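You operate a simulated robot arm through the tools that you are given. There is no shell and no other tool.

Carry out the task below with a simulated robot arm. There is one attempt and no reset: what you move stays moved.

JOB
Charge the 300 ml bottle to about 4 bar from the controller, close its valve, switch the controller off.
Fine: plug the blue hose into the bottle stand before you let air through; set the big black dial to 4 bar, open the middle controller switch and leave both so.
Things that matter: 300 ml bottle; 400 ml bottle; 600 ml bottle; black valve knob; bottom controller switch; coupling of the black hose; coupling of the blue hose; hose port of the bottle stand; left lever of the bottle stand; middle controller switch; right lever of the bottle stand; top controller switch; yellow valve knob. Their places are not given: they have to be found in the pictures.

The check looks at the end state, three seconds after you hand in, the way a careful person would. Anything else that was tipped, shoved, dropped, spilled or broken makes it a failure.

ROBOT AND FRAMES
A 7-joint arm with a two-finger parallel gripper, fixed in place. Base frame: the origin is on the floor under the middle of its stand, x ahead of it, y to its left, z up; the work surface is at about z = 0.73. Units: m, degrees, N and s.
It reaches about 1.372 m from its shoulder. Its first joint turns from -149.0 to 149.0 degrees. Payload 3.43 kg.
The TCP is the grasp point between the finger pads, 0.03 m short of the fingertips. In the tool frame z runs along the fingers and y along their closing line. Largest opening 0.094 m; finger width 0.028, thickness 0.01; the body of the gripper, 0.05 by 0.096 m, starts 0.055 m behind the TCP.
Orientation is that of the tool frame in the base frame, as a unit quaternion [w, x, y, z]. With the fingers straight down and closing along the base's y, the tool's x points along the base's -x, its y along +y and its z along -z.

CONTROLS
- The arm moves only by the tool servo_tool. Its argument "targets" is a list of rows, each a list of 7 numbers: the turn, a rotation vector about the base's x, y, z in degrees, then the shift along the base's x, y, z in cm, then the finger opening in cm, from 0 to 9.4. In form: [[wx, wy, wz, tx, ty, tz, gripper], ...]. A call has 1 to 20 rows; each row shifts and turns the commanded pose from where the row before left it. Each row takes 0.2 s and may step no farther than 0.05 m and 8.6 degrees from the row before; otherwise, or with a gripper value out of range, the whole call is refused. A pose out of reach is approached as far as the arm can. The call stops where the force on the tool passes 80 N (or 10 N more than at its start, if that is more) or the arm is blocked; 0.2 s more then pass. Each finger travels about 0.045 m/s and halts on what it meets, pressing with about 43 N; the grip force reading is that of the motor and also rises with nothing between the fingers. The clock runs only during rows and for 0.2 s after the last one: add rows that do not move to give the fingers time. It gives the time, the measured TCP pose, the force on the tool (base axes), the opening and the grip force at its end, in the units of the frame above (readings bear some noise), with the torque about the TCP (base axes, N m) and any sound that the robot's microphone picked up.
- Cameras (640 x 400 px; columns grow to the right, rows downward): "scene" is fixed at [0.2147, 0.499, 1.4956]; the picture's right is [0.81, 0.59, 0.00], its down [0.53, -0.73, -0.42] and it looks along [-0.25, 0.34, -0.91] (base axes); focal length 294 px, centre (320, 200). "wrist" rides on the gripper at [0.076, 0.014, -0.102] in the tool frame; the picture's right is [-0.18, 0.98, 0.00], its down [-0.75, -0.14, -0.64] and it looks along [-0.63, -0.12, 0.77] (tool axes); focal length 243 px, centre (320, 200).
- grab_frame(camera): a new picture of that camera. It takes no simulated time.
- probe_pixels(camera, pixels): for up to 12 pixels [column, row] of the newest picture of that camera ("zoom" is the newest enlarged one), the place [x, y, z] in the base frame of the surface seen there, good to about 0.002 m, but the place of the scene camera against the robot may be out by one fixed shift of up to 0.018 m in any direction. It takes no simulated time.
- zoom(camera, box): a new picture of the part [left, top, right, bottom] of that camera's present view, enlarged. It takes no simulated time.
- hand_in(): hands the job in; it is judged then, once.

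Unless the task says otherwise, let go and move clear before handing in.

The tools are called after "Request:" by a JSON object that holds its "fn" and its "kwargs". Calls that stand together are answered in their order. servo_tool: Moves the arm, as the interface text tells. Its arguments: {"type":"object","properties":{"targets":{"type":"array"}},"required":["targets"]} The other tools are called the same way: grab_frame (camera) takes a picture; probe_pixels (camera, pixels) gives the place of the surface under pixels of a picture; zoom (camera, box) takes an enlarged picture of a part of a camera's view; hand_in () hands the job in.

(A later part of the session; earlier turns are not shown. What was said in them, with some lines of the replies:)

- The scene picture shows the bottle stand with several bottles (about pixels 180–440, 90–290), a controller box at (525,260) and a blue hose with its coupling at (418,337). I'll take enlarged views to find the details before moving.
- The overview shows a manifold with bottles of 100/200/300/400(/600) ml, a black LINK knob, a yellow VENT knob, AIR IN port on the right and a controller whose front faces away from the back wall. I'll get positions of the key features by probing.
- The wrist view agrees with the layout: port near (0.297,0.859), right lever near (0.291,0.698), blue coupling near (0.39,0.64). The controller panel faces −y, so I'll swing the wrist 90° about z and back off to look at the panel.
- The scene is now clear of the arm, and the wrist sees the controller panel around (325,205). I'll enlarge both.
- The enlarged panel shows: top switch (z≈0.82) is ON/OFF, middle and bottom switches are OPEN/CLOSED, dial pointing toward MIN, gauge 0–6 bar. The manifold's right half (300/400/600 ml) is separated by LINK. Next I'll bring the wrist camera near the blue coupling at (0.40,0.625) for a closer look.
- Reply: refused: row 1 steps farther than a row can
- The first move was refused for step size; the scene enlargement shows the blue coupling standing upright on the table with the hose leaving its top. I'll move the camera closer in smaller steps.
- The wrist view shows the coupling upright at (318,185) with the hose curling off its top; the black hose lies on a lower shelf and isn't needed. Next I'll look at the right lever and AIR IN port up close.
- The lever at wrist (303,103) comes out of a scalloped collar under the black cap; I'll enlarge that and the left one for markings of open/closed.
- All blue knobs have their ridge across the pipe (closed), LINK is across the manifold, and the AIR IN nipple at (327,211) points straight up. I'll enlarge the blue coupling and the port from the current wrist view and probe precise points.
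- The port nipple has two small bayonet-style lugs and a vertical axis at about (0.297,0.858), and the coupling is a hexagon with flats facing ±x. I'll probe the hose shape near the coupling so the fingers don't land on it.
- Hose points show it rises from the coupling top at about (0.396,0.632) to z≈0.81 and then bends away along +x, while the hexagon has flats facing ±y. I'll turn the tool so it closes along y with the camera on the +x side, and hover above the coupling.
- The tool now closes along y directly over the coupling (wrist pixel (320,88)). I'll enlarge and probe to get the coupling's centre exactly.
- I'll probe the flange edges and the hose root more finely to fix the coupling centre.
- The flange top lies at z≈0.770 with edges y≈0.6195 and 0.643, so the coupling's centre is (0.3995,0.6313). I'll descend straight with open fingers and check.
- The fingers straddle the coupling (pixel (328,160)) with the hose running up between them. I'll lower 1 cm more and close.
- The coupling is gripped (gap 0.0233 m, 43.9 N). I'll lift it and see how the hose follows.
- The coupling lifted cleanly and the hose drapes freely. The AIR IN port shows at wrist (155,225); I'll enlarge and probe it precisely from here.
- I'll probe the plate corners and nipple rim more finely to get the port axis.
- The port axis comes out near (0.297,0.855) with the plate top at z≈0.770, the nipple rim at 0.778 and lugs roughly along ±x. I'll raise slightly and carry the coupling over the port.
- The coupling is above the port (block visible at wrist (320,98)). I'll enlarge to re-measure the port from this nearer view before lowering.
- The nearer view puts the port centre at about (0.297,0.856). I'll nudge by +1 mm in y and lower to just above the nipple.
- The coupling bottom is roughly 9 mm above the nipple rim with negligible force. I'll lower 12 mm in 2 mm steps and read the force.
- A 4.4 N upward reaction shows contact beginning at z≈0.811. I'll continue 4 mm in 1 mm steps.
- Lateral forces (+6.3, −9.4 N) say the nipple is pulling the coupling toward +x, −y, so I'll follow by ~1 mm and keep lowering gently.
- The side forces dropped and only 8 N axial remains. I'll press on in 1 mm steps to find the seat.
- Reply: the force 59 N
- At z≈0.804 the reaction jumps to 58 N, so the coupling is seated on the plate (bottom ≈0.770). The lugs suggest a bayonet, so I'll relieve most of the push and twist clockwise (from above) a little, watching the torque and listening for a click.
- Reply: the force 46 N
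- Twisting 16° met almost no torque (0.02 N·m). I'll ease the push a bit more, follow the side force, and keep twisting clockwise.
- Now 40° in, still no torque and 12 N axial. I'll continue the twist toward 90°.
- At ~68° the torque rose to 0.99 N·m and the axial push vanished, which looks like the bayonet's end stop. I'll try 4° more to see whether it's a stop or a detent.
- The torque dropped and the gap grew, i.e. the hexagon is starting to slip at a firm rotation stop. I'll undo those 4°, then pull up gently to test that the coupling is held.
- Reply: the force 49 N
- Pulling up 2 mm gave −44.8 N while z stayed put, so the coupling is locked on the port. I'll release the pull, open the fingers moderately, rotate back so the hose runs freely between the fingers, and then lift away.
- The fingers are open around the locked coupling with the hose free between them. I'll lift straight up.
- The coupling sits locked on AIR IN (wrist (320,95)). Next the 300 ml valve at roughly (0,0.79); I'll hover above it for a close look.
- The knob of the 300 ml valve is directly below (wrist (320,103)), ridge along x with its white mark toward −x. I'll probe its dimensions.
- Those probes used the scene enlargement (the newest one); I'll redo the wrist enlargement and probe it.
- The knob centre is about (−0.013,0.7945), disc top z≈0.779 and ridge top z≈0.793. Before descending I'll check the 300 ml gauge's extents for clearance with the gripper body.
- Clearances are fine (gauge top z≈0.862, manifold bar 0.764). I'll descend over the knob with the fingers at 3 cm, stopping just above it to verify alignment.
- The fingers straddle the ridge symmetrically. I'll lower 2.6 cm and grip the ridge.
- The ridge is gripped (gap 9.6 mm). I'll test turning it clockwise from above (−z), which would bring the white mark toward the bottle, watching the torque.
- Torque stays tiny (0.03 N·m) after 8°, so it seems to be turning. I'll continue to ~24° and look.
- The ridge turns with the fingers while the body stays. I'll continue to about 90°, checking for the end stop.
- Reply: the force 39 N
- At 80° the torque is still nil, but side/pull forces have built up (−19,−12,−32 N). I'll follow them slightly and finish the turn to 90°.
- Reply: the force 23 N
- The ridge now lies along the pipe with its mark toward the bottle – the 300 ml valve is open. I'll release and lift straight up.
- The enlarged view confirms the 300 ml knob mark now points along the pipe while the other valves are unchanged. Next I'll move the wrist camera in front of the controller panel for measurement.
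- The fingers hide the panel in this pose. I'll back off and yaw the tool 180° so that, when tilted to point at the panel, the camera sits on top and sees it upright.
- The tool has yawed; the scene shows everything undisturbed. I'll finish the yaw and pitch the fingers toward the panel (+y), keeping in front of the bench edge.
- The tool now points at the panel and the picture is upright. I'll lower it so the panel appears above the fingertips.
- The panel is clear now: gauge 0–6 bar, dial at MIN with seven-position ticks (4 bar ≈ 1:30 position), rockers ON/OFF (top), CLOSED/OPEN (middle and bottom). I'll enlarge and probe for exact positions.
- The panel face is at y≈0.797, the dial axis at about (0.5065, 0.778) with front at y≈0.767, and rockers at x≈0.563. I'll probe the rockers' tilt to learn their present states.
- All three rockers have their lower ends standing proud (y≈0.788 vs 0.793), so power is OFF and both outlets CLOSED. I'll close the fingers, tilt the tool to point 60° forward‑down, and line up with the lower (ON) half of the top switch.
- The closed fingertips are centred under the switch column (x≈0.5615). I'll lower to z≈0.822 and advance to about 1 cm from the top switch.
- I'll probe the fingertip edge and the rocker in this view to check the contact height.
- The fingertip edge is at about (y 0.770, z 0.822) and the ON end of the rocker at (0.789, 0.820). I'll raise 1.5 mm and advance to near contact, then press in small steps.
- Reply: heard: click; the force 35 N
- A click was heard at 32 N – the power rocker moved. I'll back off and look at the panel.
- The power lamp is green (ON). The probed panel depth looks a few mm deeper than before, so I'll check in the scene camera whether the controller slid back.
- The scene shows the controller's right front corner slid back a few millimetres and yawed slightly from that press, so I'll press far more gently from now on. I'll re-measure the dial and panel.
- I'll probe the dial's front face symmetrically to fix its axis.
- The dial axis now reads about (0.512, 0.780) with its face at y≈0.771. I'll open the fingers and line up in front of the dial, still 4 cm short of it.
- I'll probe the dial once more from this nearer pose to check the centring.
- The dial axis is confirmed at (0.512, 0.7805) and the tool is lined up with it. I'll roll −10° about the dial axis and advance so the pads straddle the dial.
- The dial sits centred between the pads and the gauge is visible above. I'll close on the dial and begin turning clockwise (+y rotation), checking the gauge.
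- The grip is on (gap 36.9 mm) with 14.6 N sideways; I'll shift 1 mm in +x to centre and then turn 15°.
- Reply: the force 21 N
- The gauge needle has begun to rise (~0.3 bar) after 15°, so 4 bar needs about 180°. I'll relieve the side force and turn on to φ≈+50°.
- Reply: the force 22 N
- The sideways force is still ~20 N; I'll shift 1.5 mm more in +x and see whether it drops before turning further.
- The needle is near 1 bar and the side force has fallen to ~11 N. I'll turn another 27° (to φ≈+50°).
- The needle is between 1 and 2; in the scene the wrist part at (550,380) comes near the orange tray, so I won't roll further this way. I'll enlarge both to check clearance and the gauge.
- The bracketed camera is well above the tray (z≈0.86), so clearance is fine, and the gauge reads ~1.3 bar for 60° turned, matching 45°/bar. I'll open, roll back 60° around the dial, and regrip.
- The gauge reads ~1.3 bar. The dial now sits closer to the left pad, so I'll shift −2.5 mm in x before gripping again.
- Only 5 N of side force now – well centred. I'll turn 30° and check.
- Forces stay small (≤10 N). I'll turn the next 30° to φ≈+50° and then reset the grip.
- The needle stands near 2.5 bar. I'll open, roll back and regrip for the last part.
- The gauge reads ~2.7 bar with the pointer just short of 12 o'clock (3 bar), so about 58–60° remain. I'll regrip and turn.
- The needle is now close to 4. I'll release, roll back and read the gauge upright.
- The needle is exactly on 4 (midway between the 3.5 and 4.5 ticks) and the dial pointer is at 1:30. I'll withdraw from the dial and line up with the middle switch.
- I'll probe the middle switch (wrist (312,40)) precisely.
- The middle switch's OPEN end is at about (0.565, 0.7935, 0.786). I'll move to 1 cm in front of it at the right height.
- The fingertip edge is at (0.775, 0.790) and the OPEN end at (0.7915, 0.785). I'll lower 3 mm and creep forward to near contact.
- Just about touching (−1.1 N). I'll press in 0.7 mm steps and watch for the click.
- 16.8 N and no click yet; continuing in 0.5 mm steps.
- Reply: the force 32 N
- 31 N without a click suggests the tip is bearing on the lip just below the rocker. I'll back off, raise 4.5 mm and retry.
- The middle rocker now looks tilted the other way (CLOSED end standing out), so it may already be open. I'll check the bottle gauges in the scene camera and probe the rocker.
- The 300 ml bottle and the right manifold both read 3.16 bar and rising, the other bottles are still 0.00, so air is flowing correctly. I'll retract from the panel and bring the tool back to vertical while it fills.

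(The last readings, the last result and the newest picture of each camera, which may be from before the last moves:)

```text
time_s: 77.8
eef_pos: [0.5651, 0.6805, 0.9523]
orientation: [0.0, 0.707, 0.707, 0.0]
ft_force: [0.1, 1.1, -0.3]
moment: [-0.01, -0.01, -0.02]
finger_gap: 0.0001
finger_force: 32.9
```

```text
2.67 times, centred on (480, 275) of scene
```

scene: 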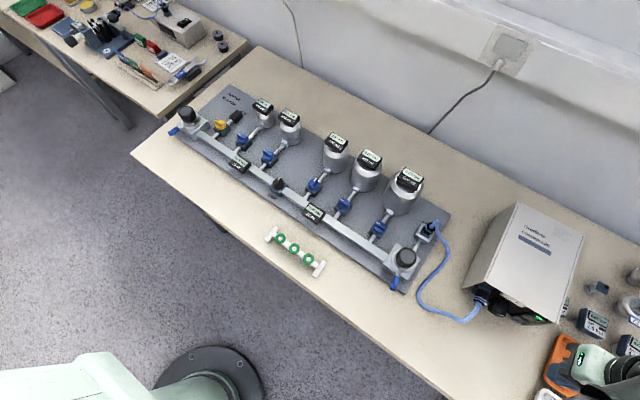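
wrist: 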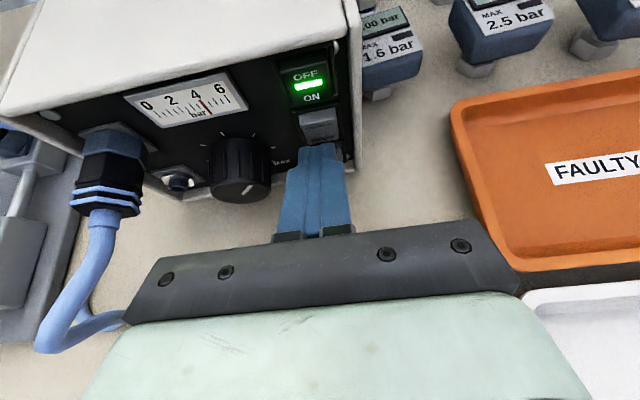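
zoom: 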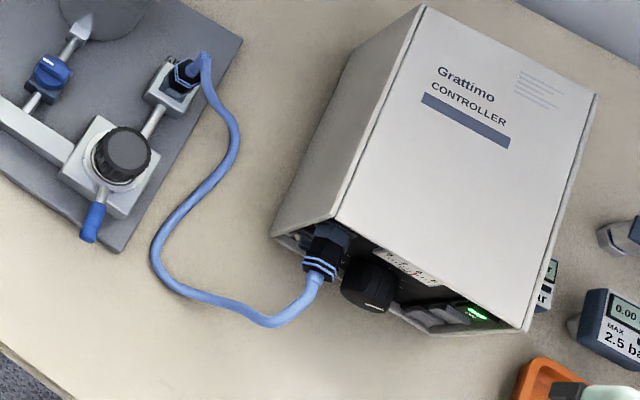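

It is at 3.83 bar and climbing toward 4. I'll swing back to the 300 ml valve with the camera on the front side, giving the bottle time to settle.

Request:
{"fn": "servo_tool", "kwargs": {"targets": [[0, 0, 8.5, -2.9, 0, 0, 3.0], [0, 0, 8.5, -2.9, 0, 0, 3.0], [0, 0, 8.5, -2.9, 0, 0, 3.0], [0, 0, 8.5, -2.9, 0, 0, 3.0], [0, 0, 8.5, -2.9, 0, 0, 3.0], [0, 0, 8.5, -2.9, 0, 0, 3.0], [0, 0, 8.5, -2.9, 0, 0, 3.0], [0, 0, 8.5, -2.9, 0, 0, 3.0], [0, 0, 8.5, -2.9, 0, 0, 3.0], [0, 0, 8.5, -2.9, 0, 0, 3.0], [0, 0, 8.5, -2.9, 0, 0, 3.0], [0, 0, 8.5, -2.9, 0, 0, 3.0], [0, 0, 8.5, -2.9, 0, 0, 3.0], [0, 0, 8.5, -2.9, 0, 0, 3.0], [0, 0, 8.5, -2.9, 0, 0, 3.0], [0, 0, 8.5, -2.9, 0, 0, 3.0], [0, 0, 8.5, -2.9, 0, 0, 3.0], [0, 0, 8.5, -2.9, 0, 0, 3.0], [0, 0, 8.5, -2.9, 0, 0, 3.0], [0, 0, 8.5, -2.9, 0, 0, 3.0]]}}

Request:
{"fn": "servo_tool", "kwargs": {"targets": [[0, 0, 8.5, 0, 4.0, 0, 3.0], [0, 0, 1.5, 0, 4.0, 0, 3.0], [0, 0, 0, 0, 3.0, 0, 3.0], [0, 0, 0, 0, 0, 0, 3.0]]}}

Request:
{"fn": "grab_frame", "kwargs": {"camera": "wrist"}}

Request:
{"fn": "zoom", "kwargs": {"camera": "wrist", "box": [256, 40, 384, 140]}}

Request:
{"fn": "zoom", "kwargs": {"camera": "scene", "box": [290, 120, 440, 230]}}

```text
time_s: 82.0
eef_pos: [-0.0137, 0.6833, 0.9515]
orientation: [0.0, -0.643, 0.766, 0.001]
ft_force: [0.0, -0.2, 1.2]
moment: [0.02, 0.04, 0.0]
finger_gap: 0.03
finger_force: 0.1
```

```text
time_s: 83.0
eef_pos: [-0.0132, 0.792, 0.9513]
orientation: [0.0, 0.707, -0.707, 0.0]
ft_force: [-1.0, 0.0, -0.3]
moment: [-0.04, -0.04, 0.0]
finger_gap: 0.0302
finger_force: 0.1
```

```text
taken
```

wrist: 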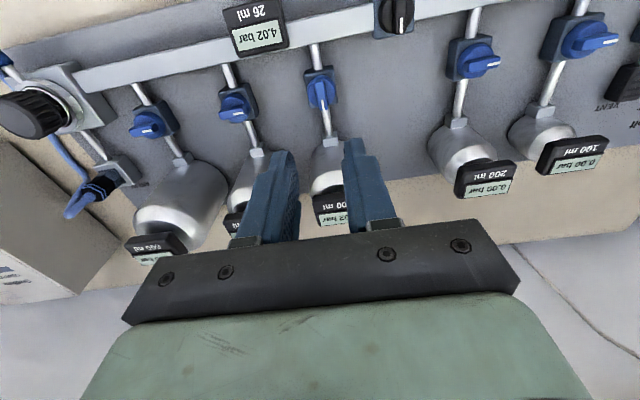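

```text
4.00 times, centred on (320, 90) of wrist
```

zoom: 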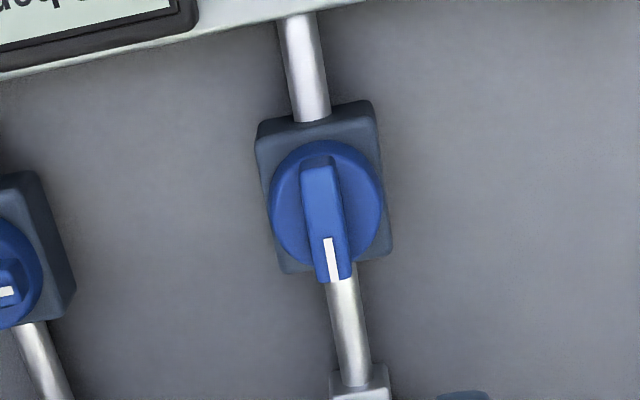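

```text
3.64 times, centred on (365, 175) of scene
```

zoom: 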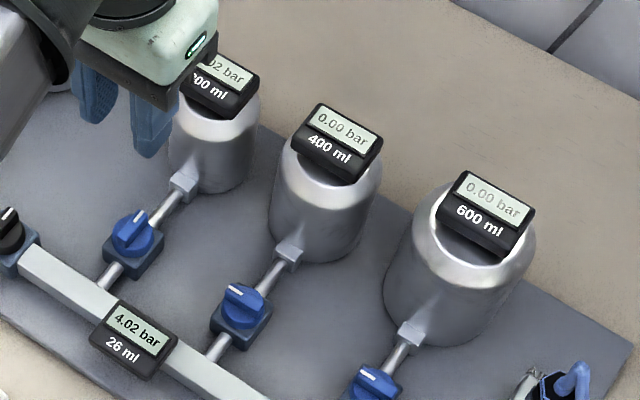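

Both gauges read 4.02 bar, so it's time to close the 300 ml valve. I'll probe the knob to line up exactly.

Request:
{"fn": "zoom", "kwargs": {"camera": "wrist", "box": [256, 40, 384, 140]}}

Request:
{"fn": "probe_pixels", "kwargs": {"camera": "zoom", "pixels": [[317, 170], [322, 210], [330, 260], [335, 275], [276, 210], [376, 210], [324, 148], [300, 210], [350, 210], [310, 200], [335, 200], [322, 190]]}}

```text
4.00 times, centred on (320, 90) of wrist
```

zoom: 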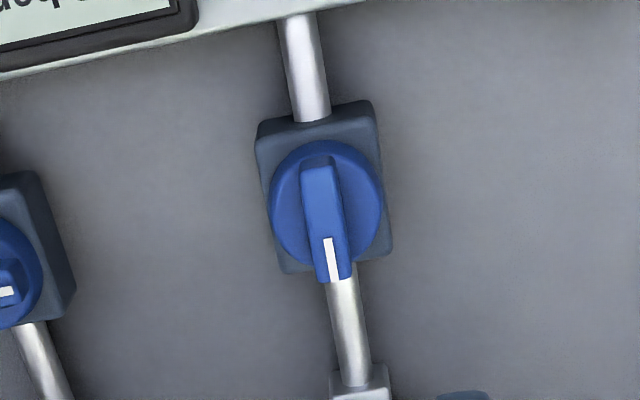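

```text
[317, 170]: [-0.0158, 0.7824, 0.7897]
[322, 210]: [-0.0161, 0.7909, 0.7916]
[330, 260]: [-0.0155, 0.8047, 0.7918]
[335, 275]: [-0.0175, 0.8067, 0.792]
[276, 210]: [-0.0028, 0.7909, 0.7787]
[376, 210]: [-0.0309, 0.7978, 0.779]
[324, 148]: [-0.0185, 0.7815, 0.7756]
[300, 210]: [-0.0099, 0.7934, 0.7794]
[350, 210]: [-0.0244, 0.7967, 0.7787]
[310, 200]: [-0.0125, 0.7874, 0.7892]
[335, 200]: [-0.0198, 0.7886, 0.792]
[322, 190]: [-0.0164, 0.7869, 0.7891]
```

The knob's axis is at (−0.0163,0.7945). I'll align and descend, stopping just above the ridge to check.

Request:
{"fn": "servo_tool", "kwargs": {"targets": [[0, 0, 0, -0.28, 0.25, -3.5, 3.0], [0, 0, 0, 0, 0, -4.0, 3.0], [0, 0, 0, 0, 0, -3.7, 3.0], [0, 0, 0, 0, 0, 0, 3.0]]}}

Request:
{"fn": "zoom", "kwargs": {"camera": "wrist", "box": [240, 90, 400, 230]}}

```text
time_s: 84.0
eef_pos: [-0.0175, 0.7915, 0.8372]
orientation: [0.0, -0.707, 0.707, 0.0]
ft_force: [-0.1, -0.7, 0.0]
moment: [0.01, 0.03, 0.01]
finger_gap: 0.0301
finger_force: 0.1
```

```text
2.86 times, centred on (320, 160) of wrist
```

zoom: 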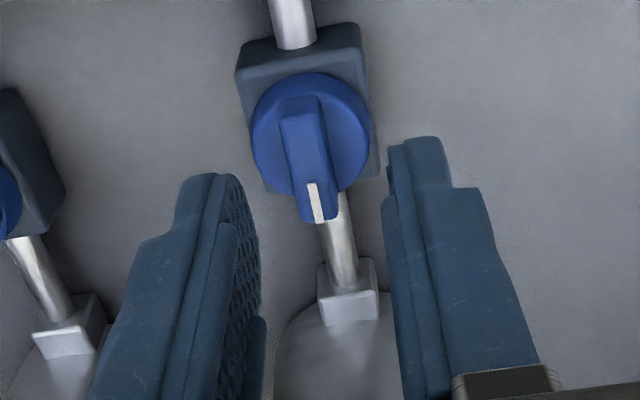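

The ridge is about 1 mm to the +x side of centre; I'll correct, lower 2.6 cm, and grip.

Request:
{"fn": "servo_tool", "kwargs": {"targets": [[0, 0, 0, 0.1, 0.15, -1.5, 3.0], [0, 0, 0, 0, 0, -1.1, 3.0], [0, 0, 0, 0, 0, 0, 1.5], [0, 0, 0, 0, 0, 0, 0.5], [0, 0, 0, 0, 0, 0, 0.5], [0, 0, 0, 0, 0, 0, 0.5]]}}

```text
time_s: 85.4
eef_pos: [-0.015, 0.7944, 0.8125]
orientation: [0.002, -0.707, 0.707, -0.001]
ft_force: [20.5, -0.1, -5.1]
moment: [0.37, -0.37, 0.06]
finger_gap: 0.0101
finger_force: 43.7
```

Gripped, with 20 N side force to +x; I'll shift 1 mm that way and turn counter‑clockwise (+z) in steps.

Request:
{"fn": "servo_tool", "kwargs": {"targets": [[0, 0, 0, 0.1, 0, 0, 0.5], [0, 0, 7.5, 0, 0, 0, 0.5], [0, 0, 7.5, 0, 0, 0, 0.5], [0, 0, 7.5, 0, 0, 0, 0.5], [0, 0, 7.5, 0, 0, 0, 0.5]]}}

```text
time_s: 86.6
eef_pos: [-0.0147, 0.7933, 0.8128]
orientation: [0.001, 0.866, -0.499, 0.0]
ft_force: [18.9, -6.7, -24.1]
moment: [0.51, -0.05, -0.02]
finger_gap: 0.0099
finger_force: 43.3
```

It turns freely; I'll follow the forces slightly and continue another 30°.

Request:
{"fn": "servo_tool", "kwargs": {"targets": [[0, 0, 0, 0.08, -0.04, -0.1, 0.5], [0, 0, 7.5, 0, 0, 0, 0.5], [0, 0, 7.5, 0, 0, 0, 0.5], [0, 0, 7.5, 0, 0, 0, 0.5], [0, 0, 7.5, 0, 0, 0, 0.5]]}}

```text
time_s: 87.8
eef_pos: [-0.0142, 0.7949, 0.8124]
orientation: [0.001, 0.966, -0.258, 0.001]
ft_force: [18.1, -11.0, -6.6]
moment: [-0.44, -0.7, 0.02]
finger_gap: 0.01
finger_force: 44.1
```

Forces remain modest (torque ≈0). I'll finish the last 30°.

Request:
{"fn": "servo_tool", "kwargs": {"targets": [[0, 0, 7.5, 0.06, -0.04, 0, 0.5], [0, 0, 7.5, 0, 0, 0, 0.5], [0, 0, 7.5, 0, 0, 0, 0.5], [0, 0, 7.5, 0, 0, 0, 0.5], [0, 0, 0, 0, 0, 0, 0.5]]}}

Request:
{"fn": "zoom", "kwargs": {"camera": "wrist", "box": [240, 90, 400, 230]}}

```text
time_s: 89.0
eef_pos: [-0.0146, 0.7947, 0.813]
orientation: [0.0, 1.0, 0.001, 0.001]
ft_force: [13.1, -8.5, -1.5]
moment: [-0.23, -1.13, -0.04]
finger_gap: 0.01
finger_force: 43.5
```

```text
2.86 times, centred on (320, 160) of wrist
```

zoom: 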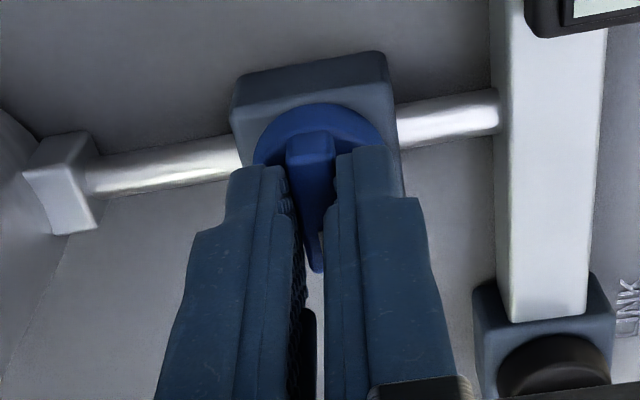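

The ridge is back across the pipe. I'll nudge 3° further to make sure it's against its closed stop.

Request:
{"fn": "servo_tool", "kwargs": {"targets": [[0, 0, 2, 0, 0, 0, 0.5], [0, 0, 1.5, 0, 0, 0, 0.5]]}}

```text
time_s: 89.6
eef_pos: [-0.0149, 0.796, 0.8125]
orientation: [0.0, 1.0, 0.03, 0.001]
ft_force: [9.6, -9.0, 1.6]
moment: [-0.22, -0.84, -1.39]
finger_gap: 0.0111
finger_force: 44.6
```

A clear stop (1.39 N·m) – the valve is fully closed. I'll back off the torque, open the fingers and lift.

Request:
{"fn": "servo_tool", "kwargs": {"targets": [[0, 0, -3, 0.05, -0.05, 0, 0.5], [0, 0, 0, 0, 0, 0, 2.0], [0, 0, 0, 0, 0, 0, 3.0], [0, 0, 0, 0, 0, 2.0, 3.0], [0, 0, 0, 0, 0, 4.0, 3.0], [0, 0, 0, 0, 0, 4.0, 3.0], [0, 0, 0, 0, 0, 4.0, 3.0]]}}

Request:
{"fn": "grab_frame", "kwargs": {"camera": "wrist"}}

Request:
{"fn": "zoom", "kwargs": {"camera": "wrist", "box": [256, 50, 384, 150]}}

Request:
{"fn": "zoom", "kwargs": {"camera": "scene", "box": [290, 120, 440, 230]}}

```text
time_s: 91.2
eef_pos: [-0.0121, 0.7946, 0.951]
orientation: [0.0, 1.0, 0.004, 0.0]
ft_force: [0.1, 0.3, 0.6]
moment: [0.01, 0.01, 0.03]
finger_gap: 0.0299
finger_force: 0.1
```

```text
taken
```

wrist: 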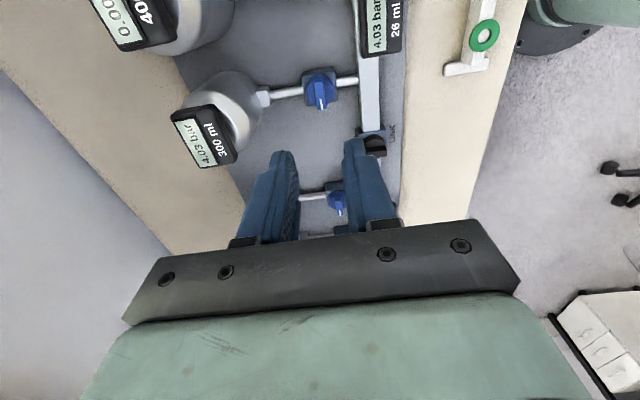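

```text
4.00 times, centred on (320, 100) of wrist
```

zoom: 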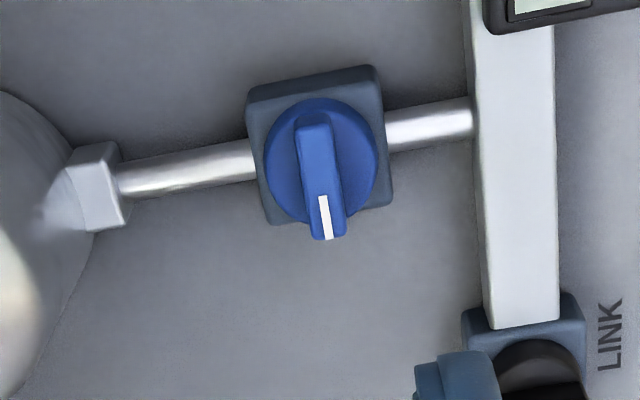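

```text
3.64 times, centred on (365, 175) of scene
```

zoom: 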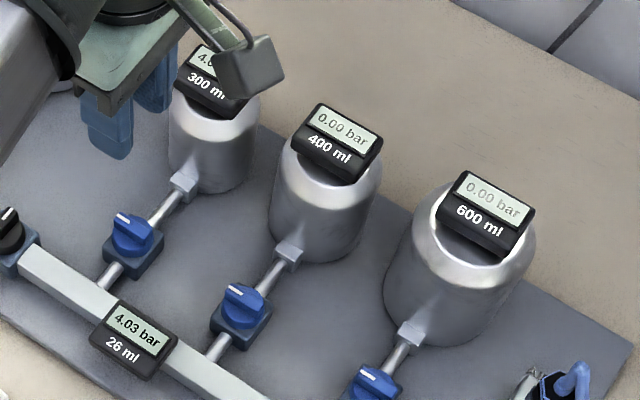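

The mark is back toward −x (closed) with the 300 ml bottle holding 4.03 bar and the others at 0.00. Next I return to the controller to switch it off: I'll yaw back (−270°) while travelling in front of the bench.

Request:
{"fn": "servo_tool", "kwargs": {"targets": [[0, 0, -8.5, 2.8, -2.9, 0, 1.5], [0, 0, -8.5, 2.8, -2.9, 0, 0], [0, 0, -8.5, 2.8, -2.9, 0, 0], [0, 0, -8.5, 2.8, -2.8, 0, 0], [0, 0, -8.5, 2.8, 0, 0, 0], [0, 0, -8.5, 2.8, 0, 0, 0], [0, 0, -8.5, 2.8, 0, 0, 0], [0, 0, -8.5, 2.8, 0, 0, 0], [0, 0, -8.5, 2.8, 0, 0, 0], [0, 0, -8.5, 2.8, 0, 0, 0], [0, 0, -8.5, 2.8, 0, 0, 0], [0, 0, -8.5, 2.8, 0, 0, 0], [0, 0, -8.5, 2.8, 0, 0, 0], [0, 0, -8.5, 2.8, 0, 0, 0], [0, 0, -8.5, 2.8, 0, 0, 0], [0, 0, -8.5, 2.8, 0, 0, 0], [0, 0, -8.5, 2.8, 0, 0, 0], [0, 0, -8.5, 2.8, 0, 0, 0], [0, 0, -8.5, 2.8, 0, 0, 0], [0, 0, -8.5, 2.8, 0, 0, 0]]}}

Request:
{"fn": "servo_tool", "kwargs": {"targets": [[0, 0, -8.5, 1.5, 0, 0, 0], [0, 0, -8.5, 0, 0, 0, 0], [0, 0, -8.5, 0, 0, 0, 0], [0, 0, -8.5, 0, 0, 0, 0], [0, 0, -8.5, 0, 0, 0, 0], [0, 0, -8.5, 0, 0, 0, 0], [0, 0, -8.5, 0, 0, 0, 0], [0, 0, -8.5, 0, 0, 0, 0], [0, 0, -8.5, 0, 0, 0, 0], [0, 0, -8.5, 0, 0, 0, 0], [0, 0, -8.5, 0, 0, 0, 0], [0, 0, -6.5, 0, 0, 0, 0]]}}

```text
time_s: 95.4
eef_pos: [0.5476, 0.6775, 0.9526]
orientation: [0.0, -0.089, 0.996, 0.0]
ft_force: [-0.4, -0.4, -0.6]
moment: [0.05, 0.0, 0.02]
finger_gap: 0.0002
finger_force: 32.7
```

```text
time_s: 98.0
eef_pos: [0.5606, 0.6774, 0.9516]
orientation: [0.0, 0.706, 0.709, 0.0]
ft_force: [-0.4, -0.2, 0.2]
moment: [-0.01, 0.0, -0.02]
finger_gap: 0.0002
finger_force: 33.3
```

Orientation is right for the panel. I'll pitch the fingers 60° toward it and lower to z≈0.845.

Request:
{"fn": "servo_tool", "kwargs": {"targets": [[7.5, 0, 0, 0, 0, 0, 0], [7.5, 0, 0, 0, 0, 0, 0], [7.5, 0, 0, 0, 0, -1.5, 0], [7.5, 0, 0, 0, 0, -1.8, 0], [7.5, 0, 0, 0, 0, -1.8, 0], [7.5, 0, 0, 0, 0, -1.8, 0], [7.5, 0, 0, 0, 0, -1.8, 0], [7.5, 0, 0, 0, 0, -1.8, 0], [0, 0, 0, 0.2, 0, 0, 0]]}}

Request:
{"fn": "grab_frame", "kwargs": {"camera": "wrist"}}

Request:
{"fn": "zoom", "kwargs": {"camera": "wrist", "box": [270, 10, 366, 90]}}

Request:
{"fn": "probe_pixels", "kwargs": {"camera": "zoom", "pixels": [[200, 100], [280, 130], [280, 155], [280, 180], [285, 215], [290, 240], [240, 60], [300, 60], [240, 85], [320, 90], [200, 300], [280, 330]]}}

```text
time_s: 100.0
eef_pos: [0.5617, 0.6785, 0.8479]
orientation: [-0.352, 0.609, 0.615, 0.356]
ft_force: [-0.2, 0.7, -0.2]
moment: [0.01, -0.03, -0.02]
finger_gap: 0.0
finger_force: 33.2
```

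```text
taken
```

wrist: 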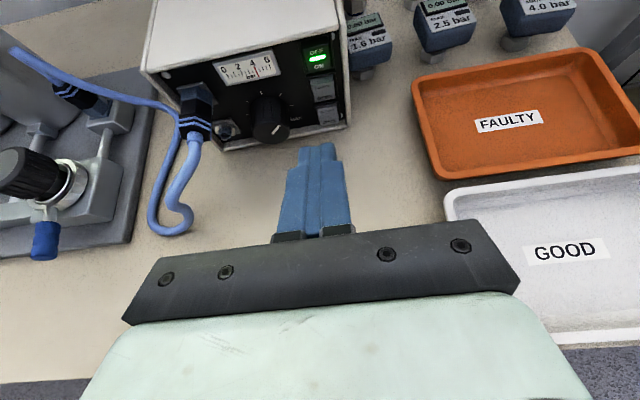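

```text
5.00 times, centred on (318, 50) of wrist
```

zoom: 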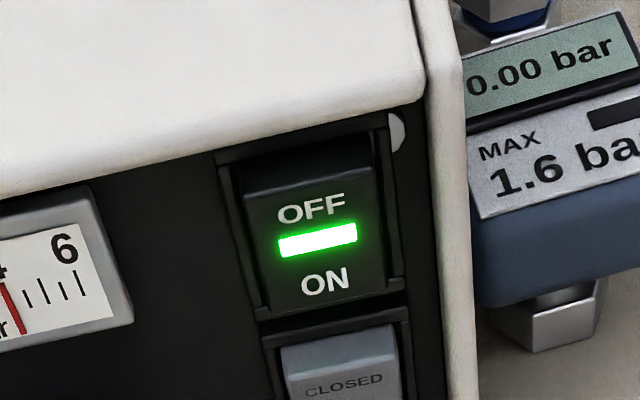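

```text
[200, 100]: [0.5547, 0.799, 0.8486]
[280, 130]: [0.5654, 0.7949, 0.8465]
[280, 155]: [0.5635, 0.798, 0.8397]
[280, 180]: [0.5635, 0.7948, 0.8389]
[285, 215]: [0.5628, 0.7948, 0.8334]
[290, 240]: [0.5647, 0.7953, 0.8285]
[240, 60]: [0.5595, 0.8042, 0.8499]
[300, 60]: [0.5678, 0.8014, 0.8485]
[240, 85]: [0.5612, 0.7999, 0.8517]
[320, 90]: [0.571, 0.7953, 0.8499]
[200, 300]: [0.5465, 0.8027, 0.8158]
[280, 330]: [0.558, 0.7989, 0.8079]
```

The OFF end of the lit switch is at about (0.566, 0.794, 0.838), with the lid edge just above at z≈0.8465. I'll move to ~1 cm in front of it and check.

Request:
{"fn": "servo_tool", "kwargs": {"targets": [[0, 0, 0, 0.3, 3.0, -0.6, 0], [0, 0, 0, 0, 3.0, 0, 0], [0, 0, 0, 0, 1.6, 0, 0], [0, 0, 0, 0, 0, 0, 0]]}}

Request:
{"fn": "grab_frame", "kwargs": {"camera": "wrist"}}

Request:
{"fn": "zoom", "kwargs": {"camera": "wrist", "box": [270, 80, 370, 180]}}

Request:
{"fn": "probe_pixels", "kwargs": {"camera": "zoom", "pixels": [[300, 262], [340, 258], [250, 275], [300, 280], [300, 100], [300, 130], [300, 160], [300, 190], [300, 220], [280, 60], [340, 130], [250, 140]]}}

```text
time_s: 101.0
eef_pos: [0.5657, 0.7557, 0.8418]
orientation: [-0.352, 0.61, 0.615, 0.355]
ft_force: [0.4, 0.6, 0.4]
moment: [-0.01, -0.03, 0.02]
finger_gap: 0.0
finger_force: 32.7
```

```text
taken
```

wrist: 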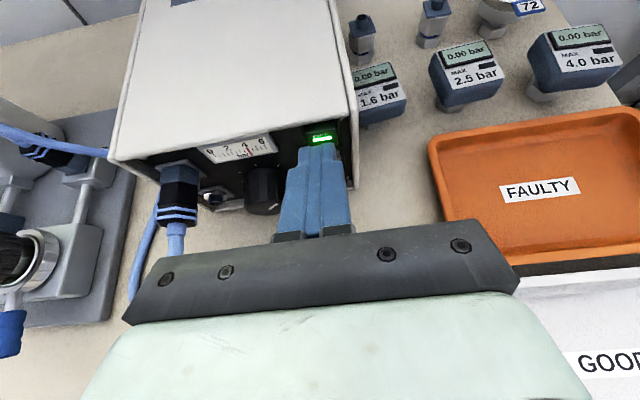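

```text
4.00 times, centred on (320, 130) of wrist
```

zoom: 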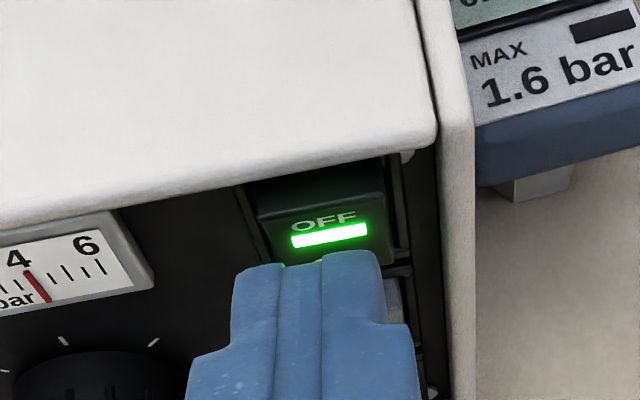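

```text
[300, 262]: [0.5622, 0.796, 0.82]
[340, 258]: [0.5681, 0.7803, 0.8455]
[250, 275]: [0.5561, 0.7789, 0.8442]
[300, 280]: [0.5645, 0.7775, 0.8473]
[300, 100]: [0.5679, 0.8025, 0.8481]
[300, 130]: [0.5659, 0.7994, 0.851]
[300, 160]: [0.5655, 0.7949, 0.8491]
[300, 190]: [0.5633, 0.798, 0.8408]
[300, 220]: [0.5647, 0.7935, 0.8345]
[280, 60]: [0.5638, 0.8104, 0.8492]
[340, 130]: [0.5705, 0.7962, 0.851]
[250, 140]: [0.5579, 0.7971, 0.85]
```

The fingertip's upper edge is at (0.781, 0.845). I'll lower 2 mm for clearance from the lid, advance to near contact, then press in sub‑millimetre steps.

Request:
{"fn": "servo_tool", "kwargs": {"targets": [[0, 0, 0, 0, 0.4, -0.2, 0], [0, 0, 0, 0, 0.3, 0, 0], [0, 0, 0, 0, 0.2, 0, 0]]}}

```text
time_s: 101.8
eef_pos: [0.5662, 0.7615, 0.8398]
orientation: [-0.351, 0.61, 0.616, 0.355]
ft_force: [-2.4, -13.7, -0.4]
moment: [-0.06, -0.01, 0.13]
finger_gap: 0.0
finger_force: 33.0
heard: click
```

A click at only 13.7 N. I'll back away and check the lamp.

Request:
{"fn": "servo_tool", "kwargs": {"targets": [[0, 0, 0, 0, -1.5, 0, 0], [0, 0, 0, 0, -4.0, 0.5, 0], [0, 0, 0, 0, -3.0, 0.5, 0]]}}

Request:
{"fn": "grab_frame", "kwargs": {"camera": "wrist"}}

Request:
{"fn": "zoom", "kwargs": {"camera": "wrist", "box": [200, 20, 360, 160]}}

Request:
{"fn": "grab_frame", "kwargs": {"camera": "scene"}}

Request:
{"fn": "zoom", "kwargs": {"camera": "scene", "box": [290, 120, 440, 230]}}

```text
time_s: 102.6
eef_pos: [0.5637, 0.6789, 0.8488]
orientation: [-0.352, 0.609, 0.616, 0.354]
ft_force: [1.3, 0.4, 1.3]
moment: [0.02, 0.01, 0.0]
finger_gap: 0.0
finger_force: 32.9
```

```text
taken
```

wrist: 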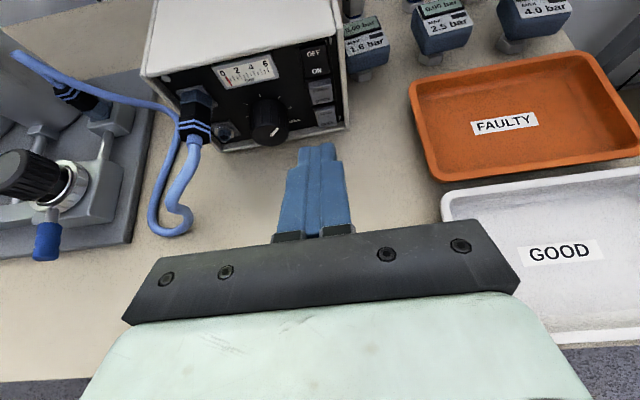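

```text
2.86 times, centred on (280, 90) of wrist
```

zoom: 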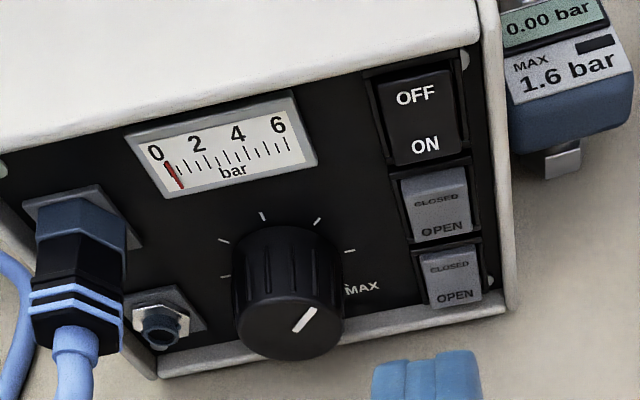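

```text
taken
```

scene: 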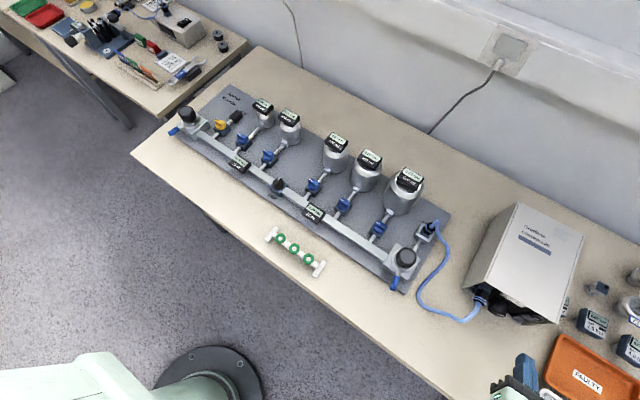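

```text
3.64 times, centred on (365, 175) of scene
```

zoom: 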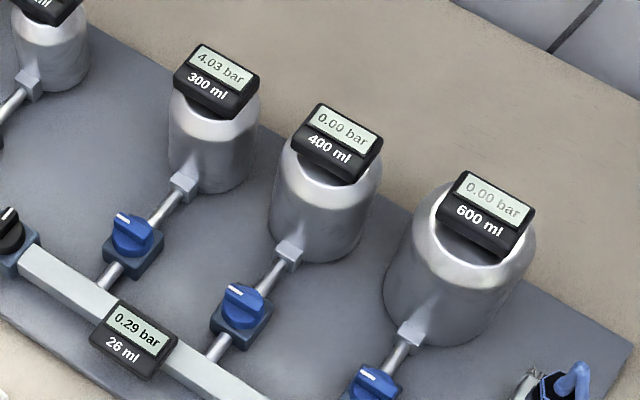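

The lamp is out, the controller gauge fell to 0, the manifold is bleeding back (0.29 bar) while the 300 ml bottle holds 4.03 bar. I'll verify the middle switch is still OPEN and the dial is at 4, then move clear.

Request:
{"fn": "zoom", "kwargs": {"camera": "wrist", "box": [300, 40, 356, 136]}}

Request:
{"fn": "probe_pixels", "kwargs": {"camera": "zoom", "pixels": [[300, 80], [310, 110], [325, 140], [320, 175], [325, 200], [335, 230], [340, 245], [335, 275], [340, 300], [345, 325], [350, 345], [320, 190]]}}

Request:
{"fn": "servo_tool", "kwargs": {"targets": [[0, 0, 0, 0, -4.0, 2.0, 0], [0, 0, 0, 0, -4.0, 2.5, 0], [0, 0, 0, 0, -4.0, 2.5, 0], [-7.5, 0, 0, 0, 0, 3.0, 0], [-7.5, 0, 0, 0, 0, 3.0, 0], [-7.5, 0, 0, 0, 0, 3.0, 0], [-7.5, 0, 0, 0, 0, 0, 3.0], [-7.5, 0, 0, 0, 0, 0, 3.0], [-7.5, 0, 0, 0, 0, 0, 3.0], [-7.5, 0, 0, 0, 0, 0, 3.0], [-7.5, 0, 0, 0, 0, 0, 3.0], [0, 0, 0, 0, 0, 0, 3.0], [0, 0, 0, 0, 0, 0, 3.0], [0, 0, 0, 0, 0, 0, 3.0], [0, 0, 0, 0, 0, 0, 3.0]]}}

Request:
{"fn": "grab_frame", "kwargs": {"camera": "scene"}}

Request:
{"fn": "zoom", "kwargs": {"camera": "scene", "box": [290, 120, 440, 230]}}

Request:
{"fn": "zoom", "kwargs": {"camera": "scene", "box": [360, 200, 600, 350]}}

Request:
{"fn": "zoom", "kwargs": {"camera": "scene", "box": [160, 80, 320, 180]}}

```text
4.17 times, centred on (328, 88) of wrist
```

zoom: 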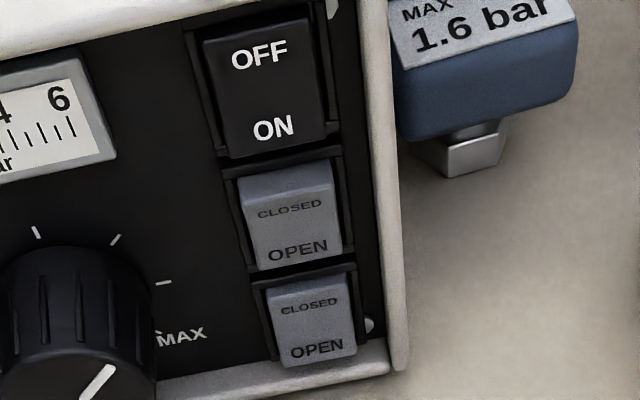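

```text
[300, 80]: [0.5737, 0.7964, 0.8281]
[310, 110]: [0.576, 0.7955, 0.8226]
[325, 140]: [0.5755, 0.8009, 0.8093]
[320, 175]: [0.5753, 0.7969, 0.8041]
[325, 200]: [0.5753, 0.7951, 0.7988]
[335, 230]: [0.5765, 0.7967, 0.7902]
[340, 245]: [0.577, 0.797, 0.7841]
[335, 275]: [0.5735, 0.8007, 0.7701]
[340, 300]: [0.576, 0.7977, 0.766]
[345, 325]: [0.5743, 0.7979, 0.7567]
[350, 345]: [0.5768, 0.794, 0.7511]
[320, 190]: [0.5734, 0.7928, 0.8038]
```

```text
time_s: 105.8
eef_pos: [0.5659, 0.557, 1.0084]
orientation: [0.0, 0.704, 0.71, 0.0]
ft_force: [-0.3, -0.4, 0.1]
moment: [0.01, 0.02, -0.03]
finger_gap: 0.0299
finger_force: 0.1
```

```text
taken
```

scene: 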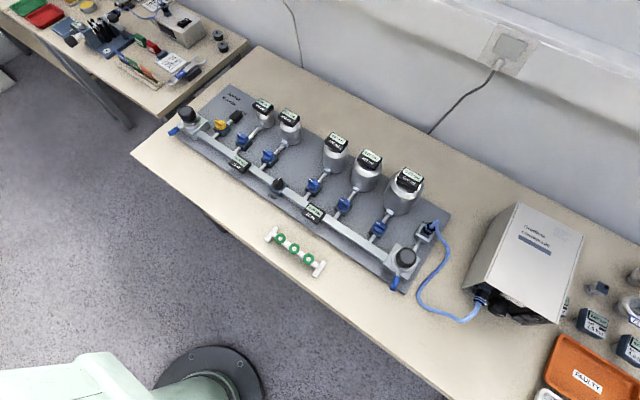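

```text
3.64 times, centred on (365, 175) of scene
```

zoom: 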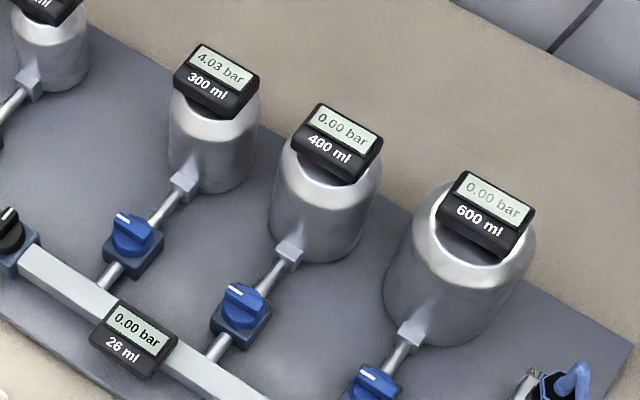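

```text
2.67 times, centred on (480, 275) of scene
```

zoom: 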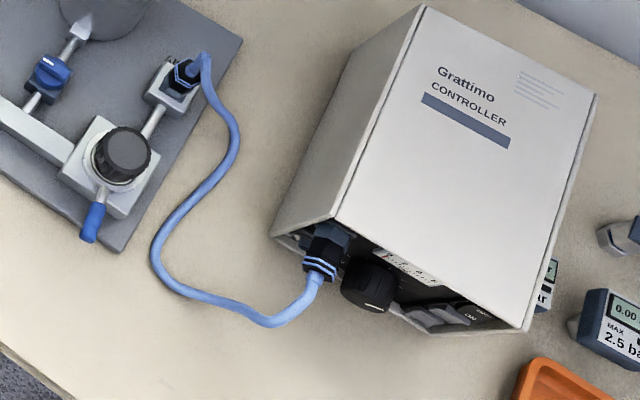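

```text
4.00 times, centred on (240, 130) of scene
```

zoom: 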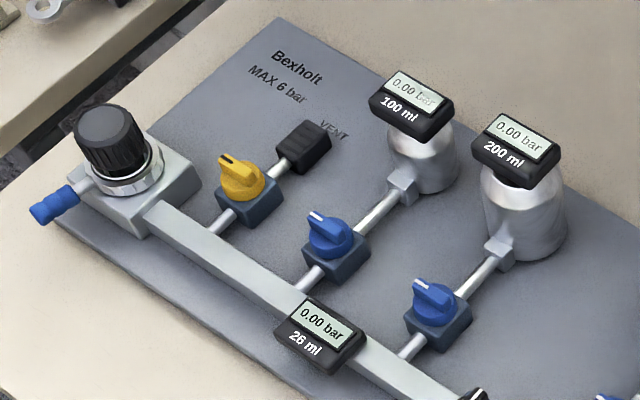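

The final views show the 300 ml bottle holding 4.03 bar with its valve closed. All the other gauges read 0.00, the controller lamp is off, the dial is at 4 and the middle switch is still open. The hose is locked on AIR IN. The first switch press slid the controller a few millimetres; nothing else looks disturbed. The arm is clear, so I'm handing in.

Request:
{"fn": "hand_in", "kwargs": {}}

```text
The job is handed in.
```

The 300 ml bottle is charged to 4.03 bar with its valve fully closed, and the controller is off. I have handed the job in but have not seen the result of the check.

- **Hose:** the blue hose is locked onto the AIR IN port; it held against a pull of about 45 N before any air was let through.
- **Controller:** the dial is set to 4 bar and the middle switch is open, both left that way. The lamp is out, and the bottom switch was never touched.
- **Stand:** all the other bottles and both manifold gauges read 0.00 bar, and their valves, LINK, VENT and both levers are as I found them.
- **Shifted:** my first press, turning the controller on, slid it back about 4–5 mm and turned it slightly. I left it there because moving it back risked disturbing it more.

The arm is clear of the bench with the gripper open.
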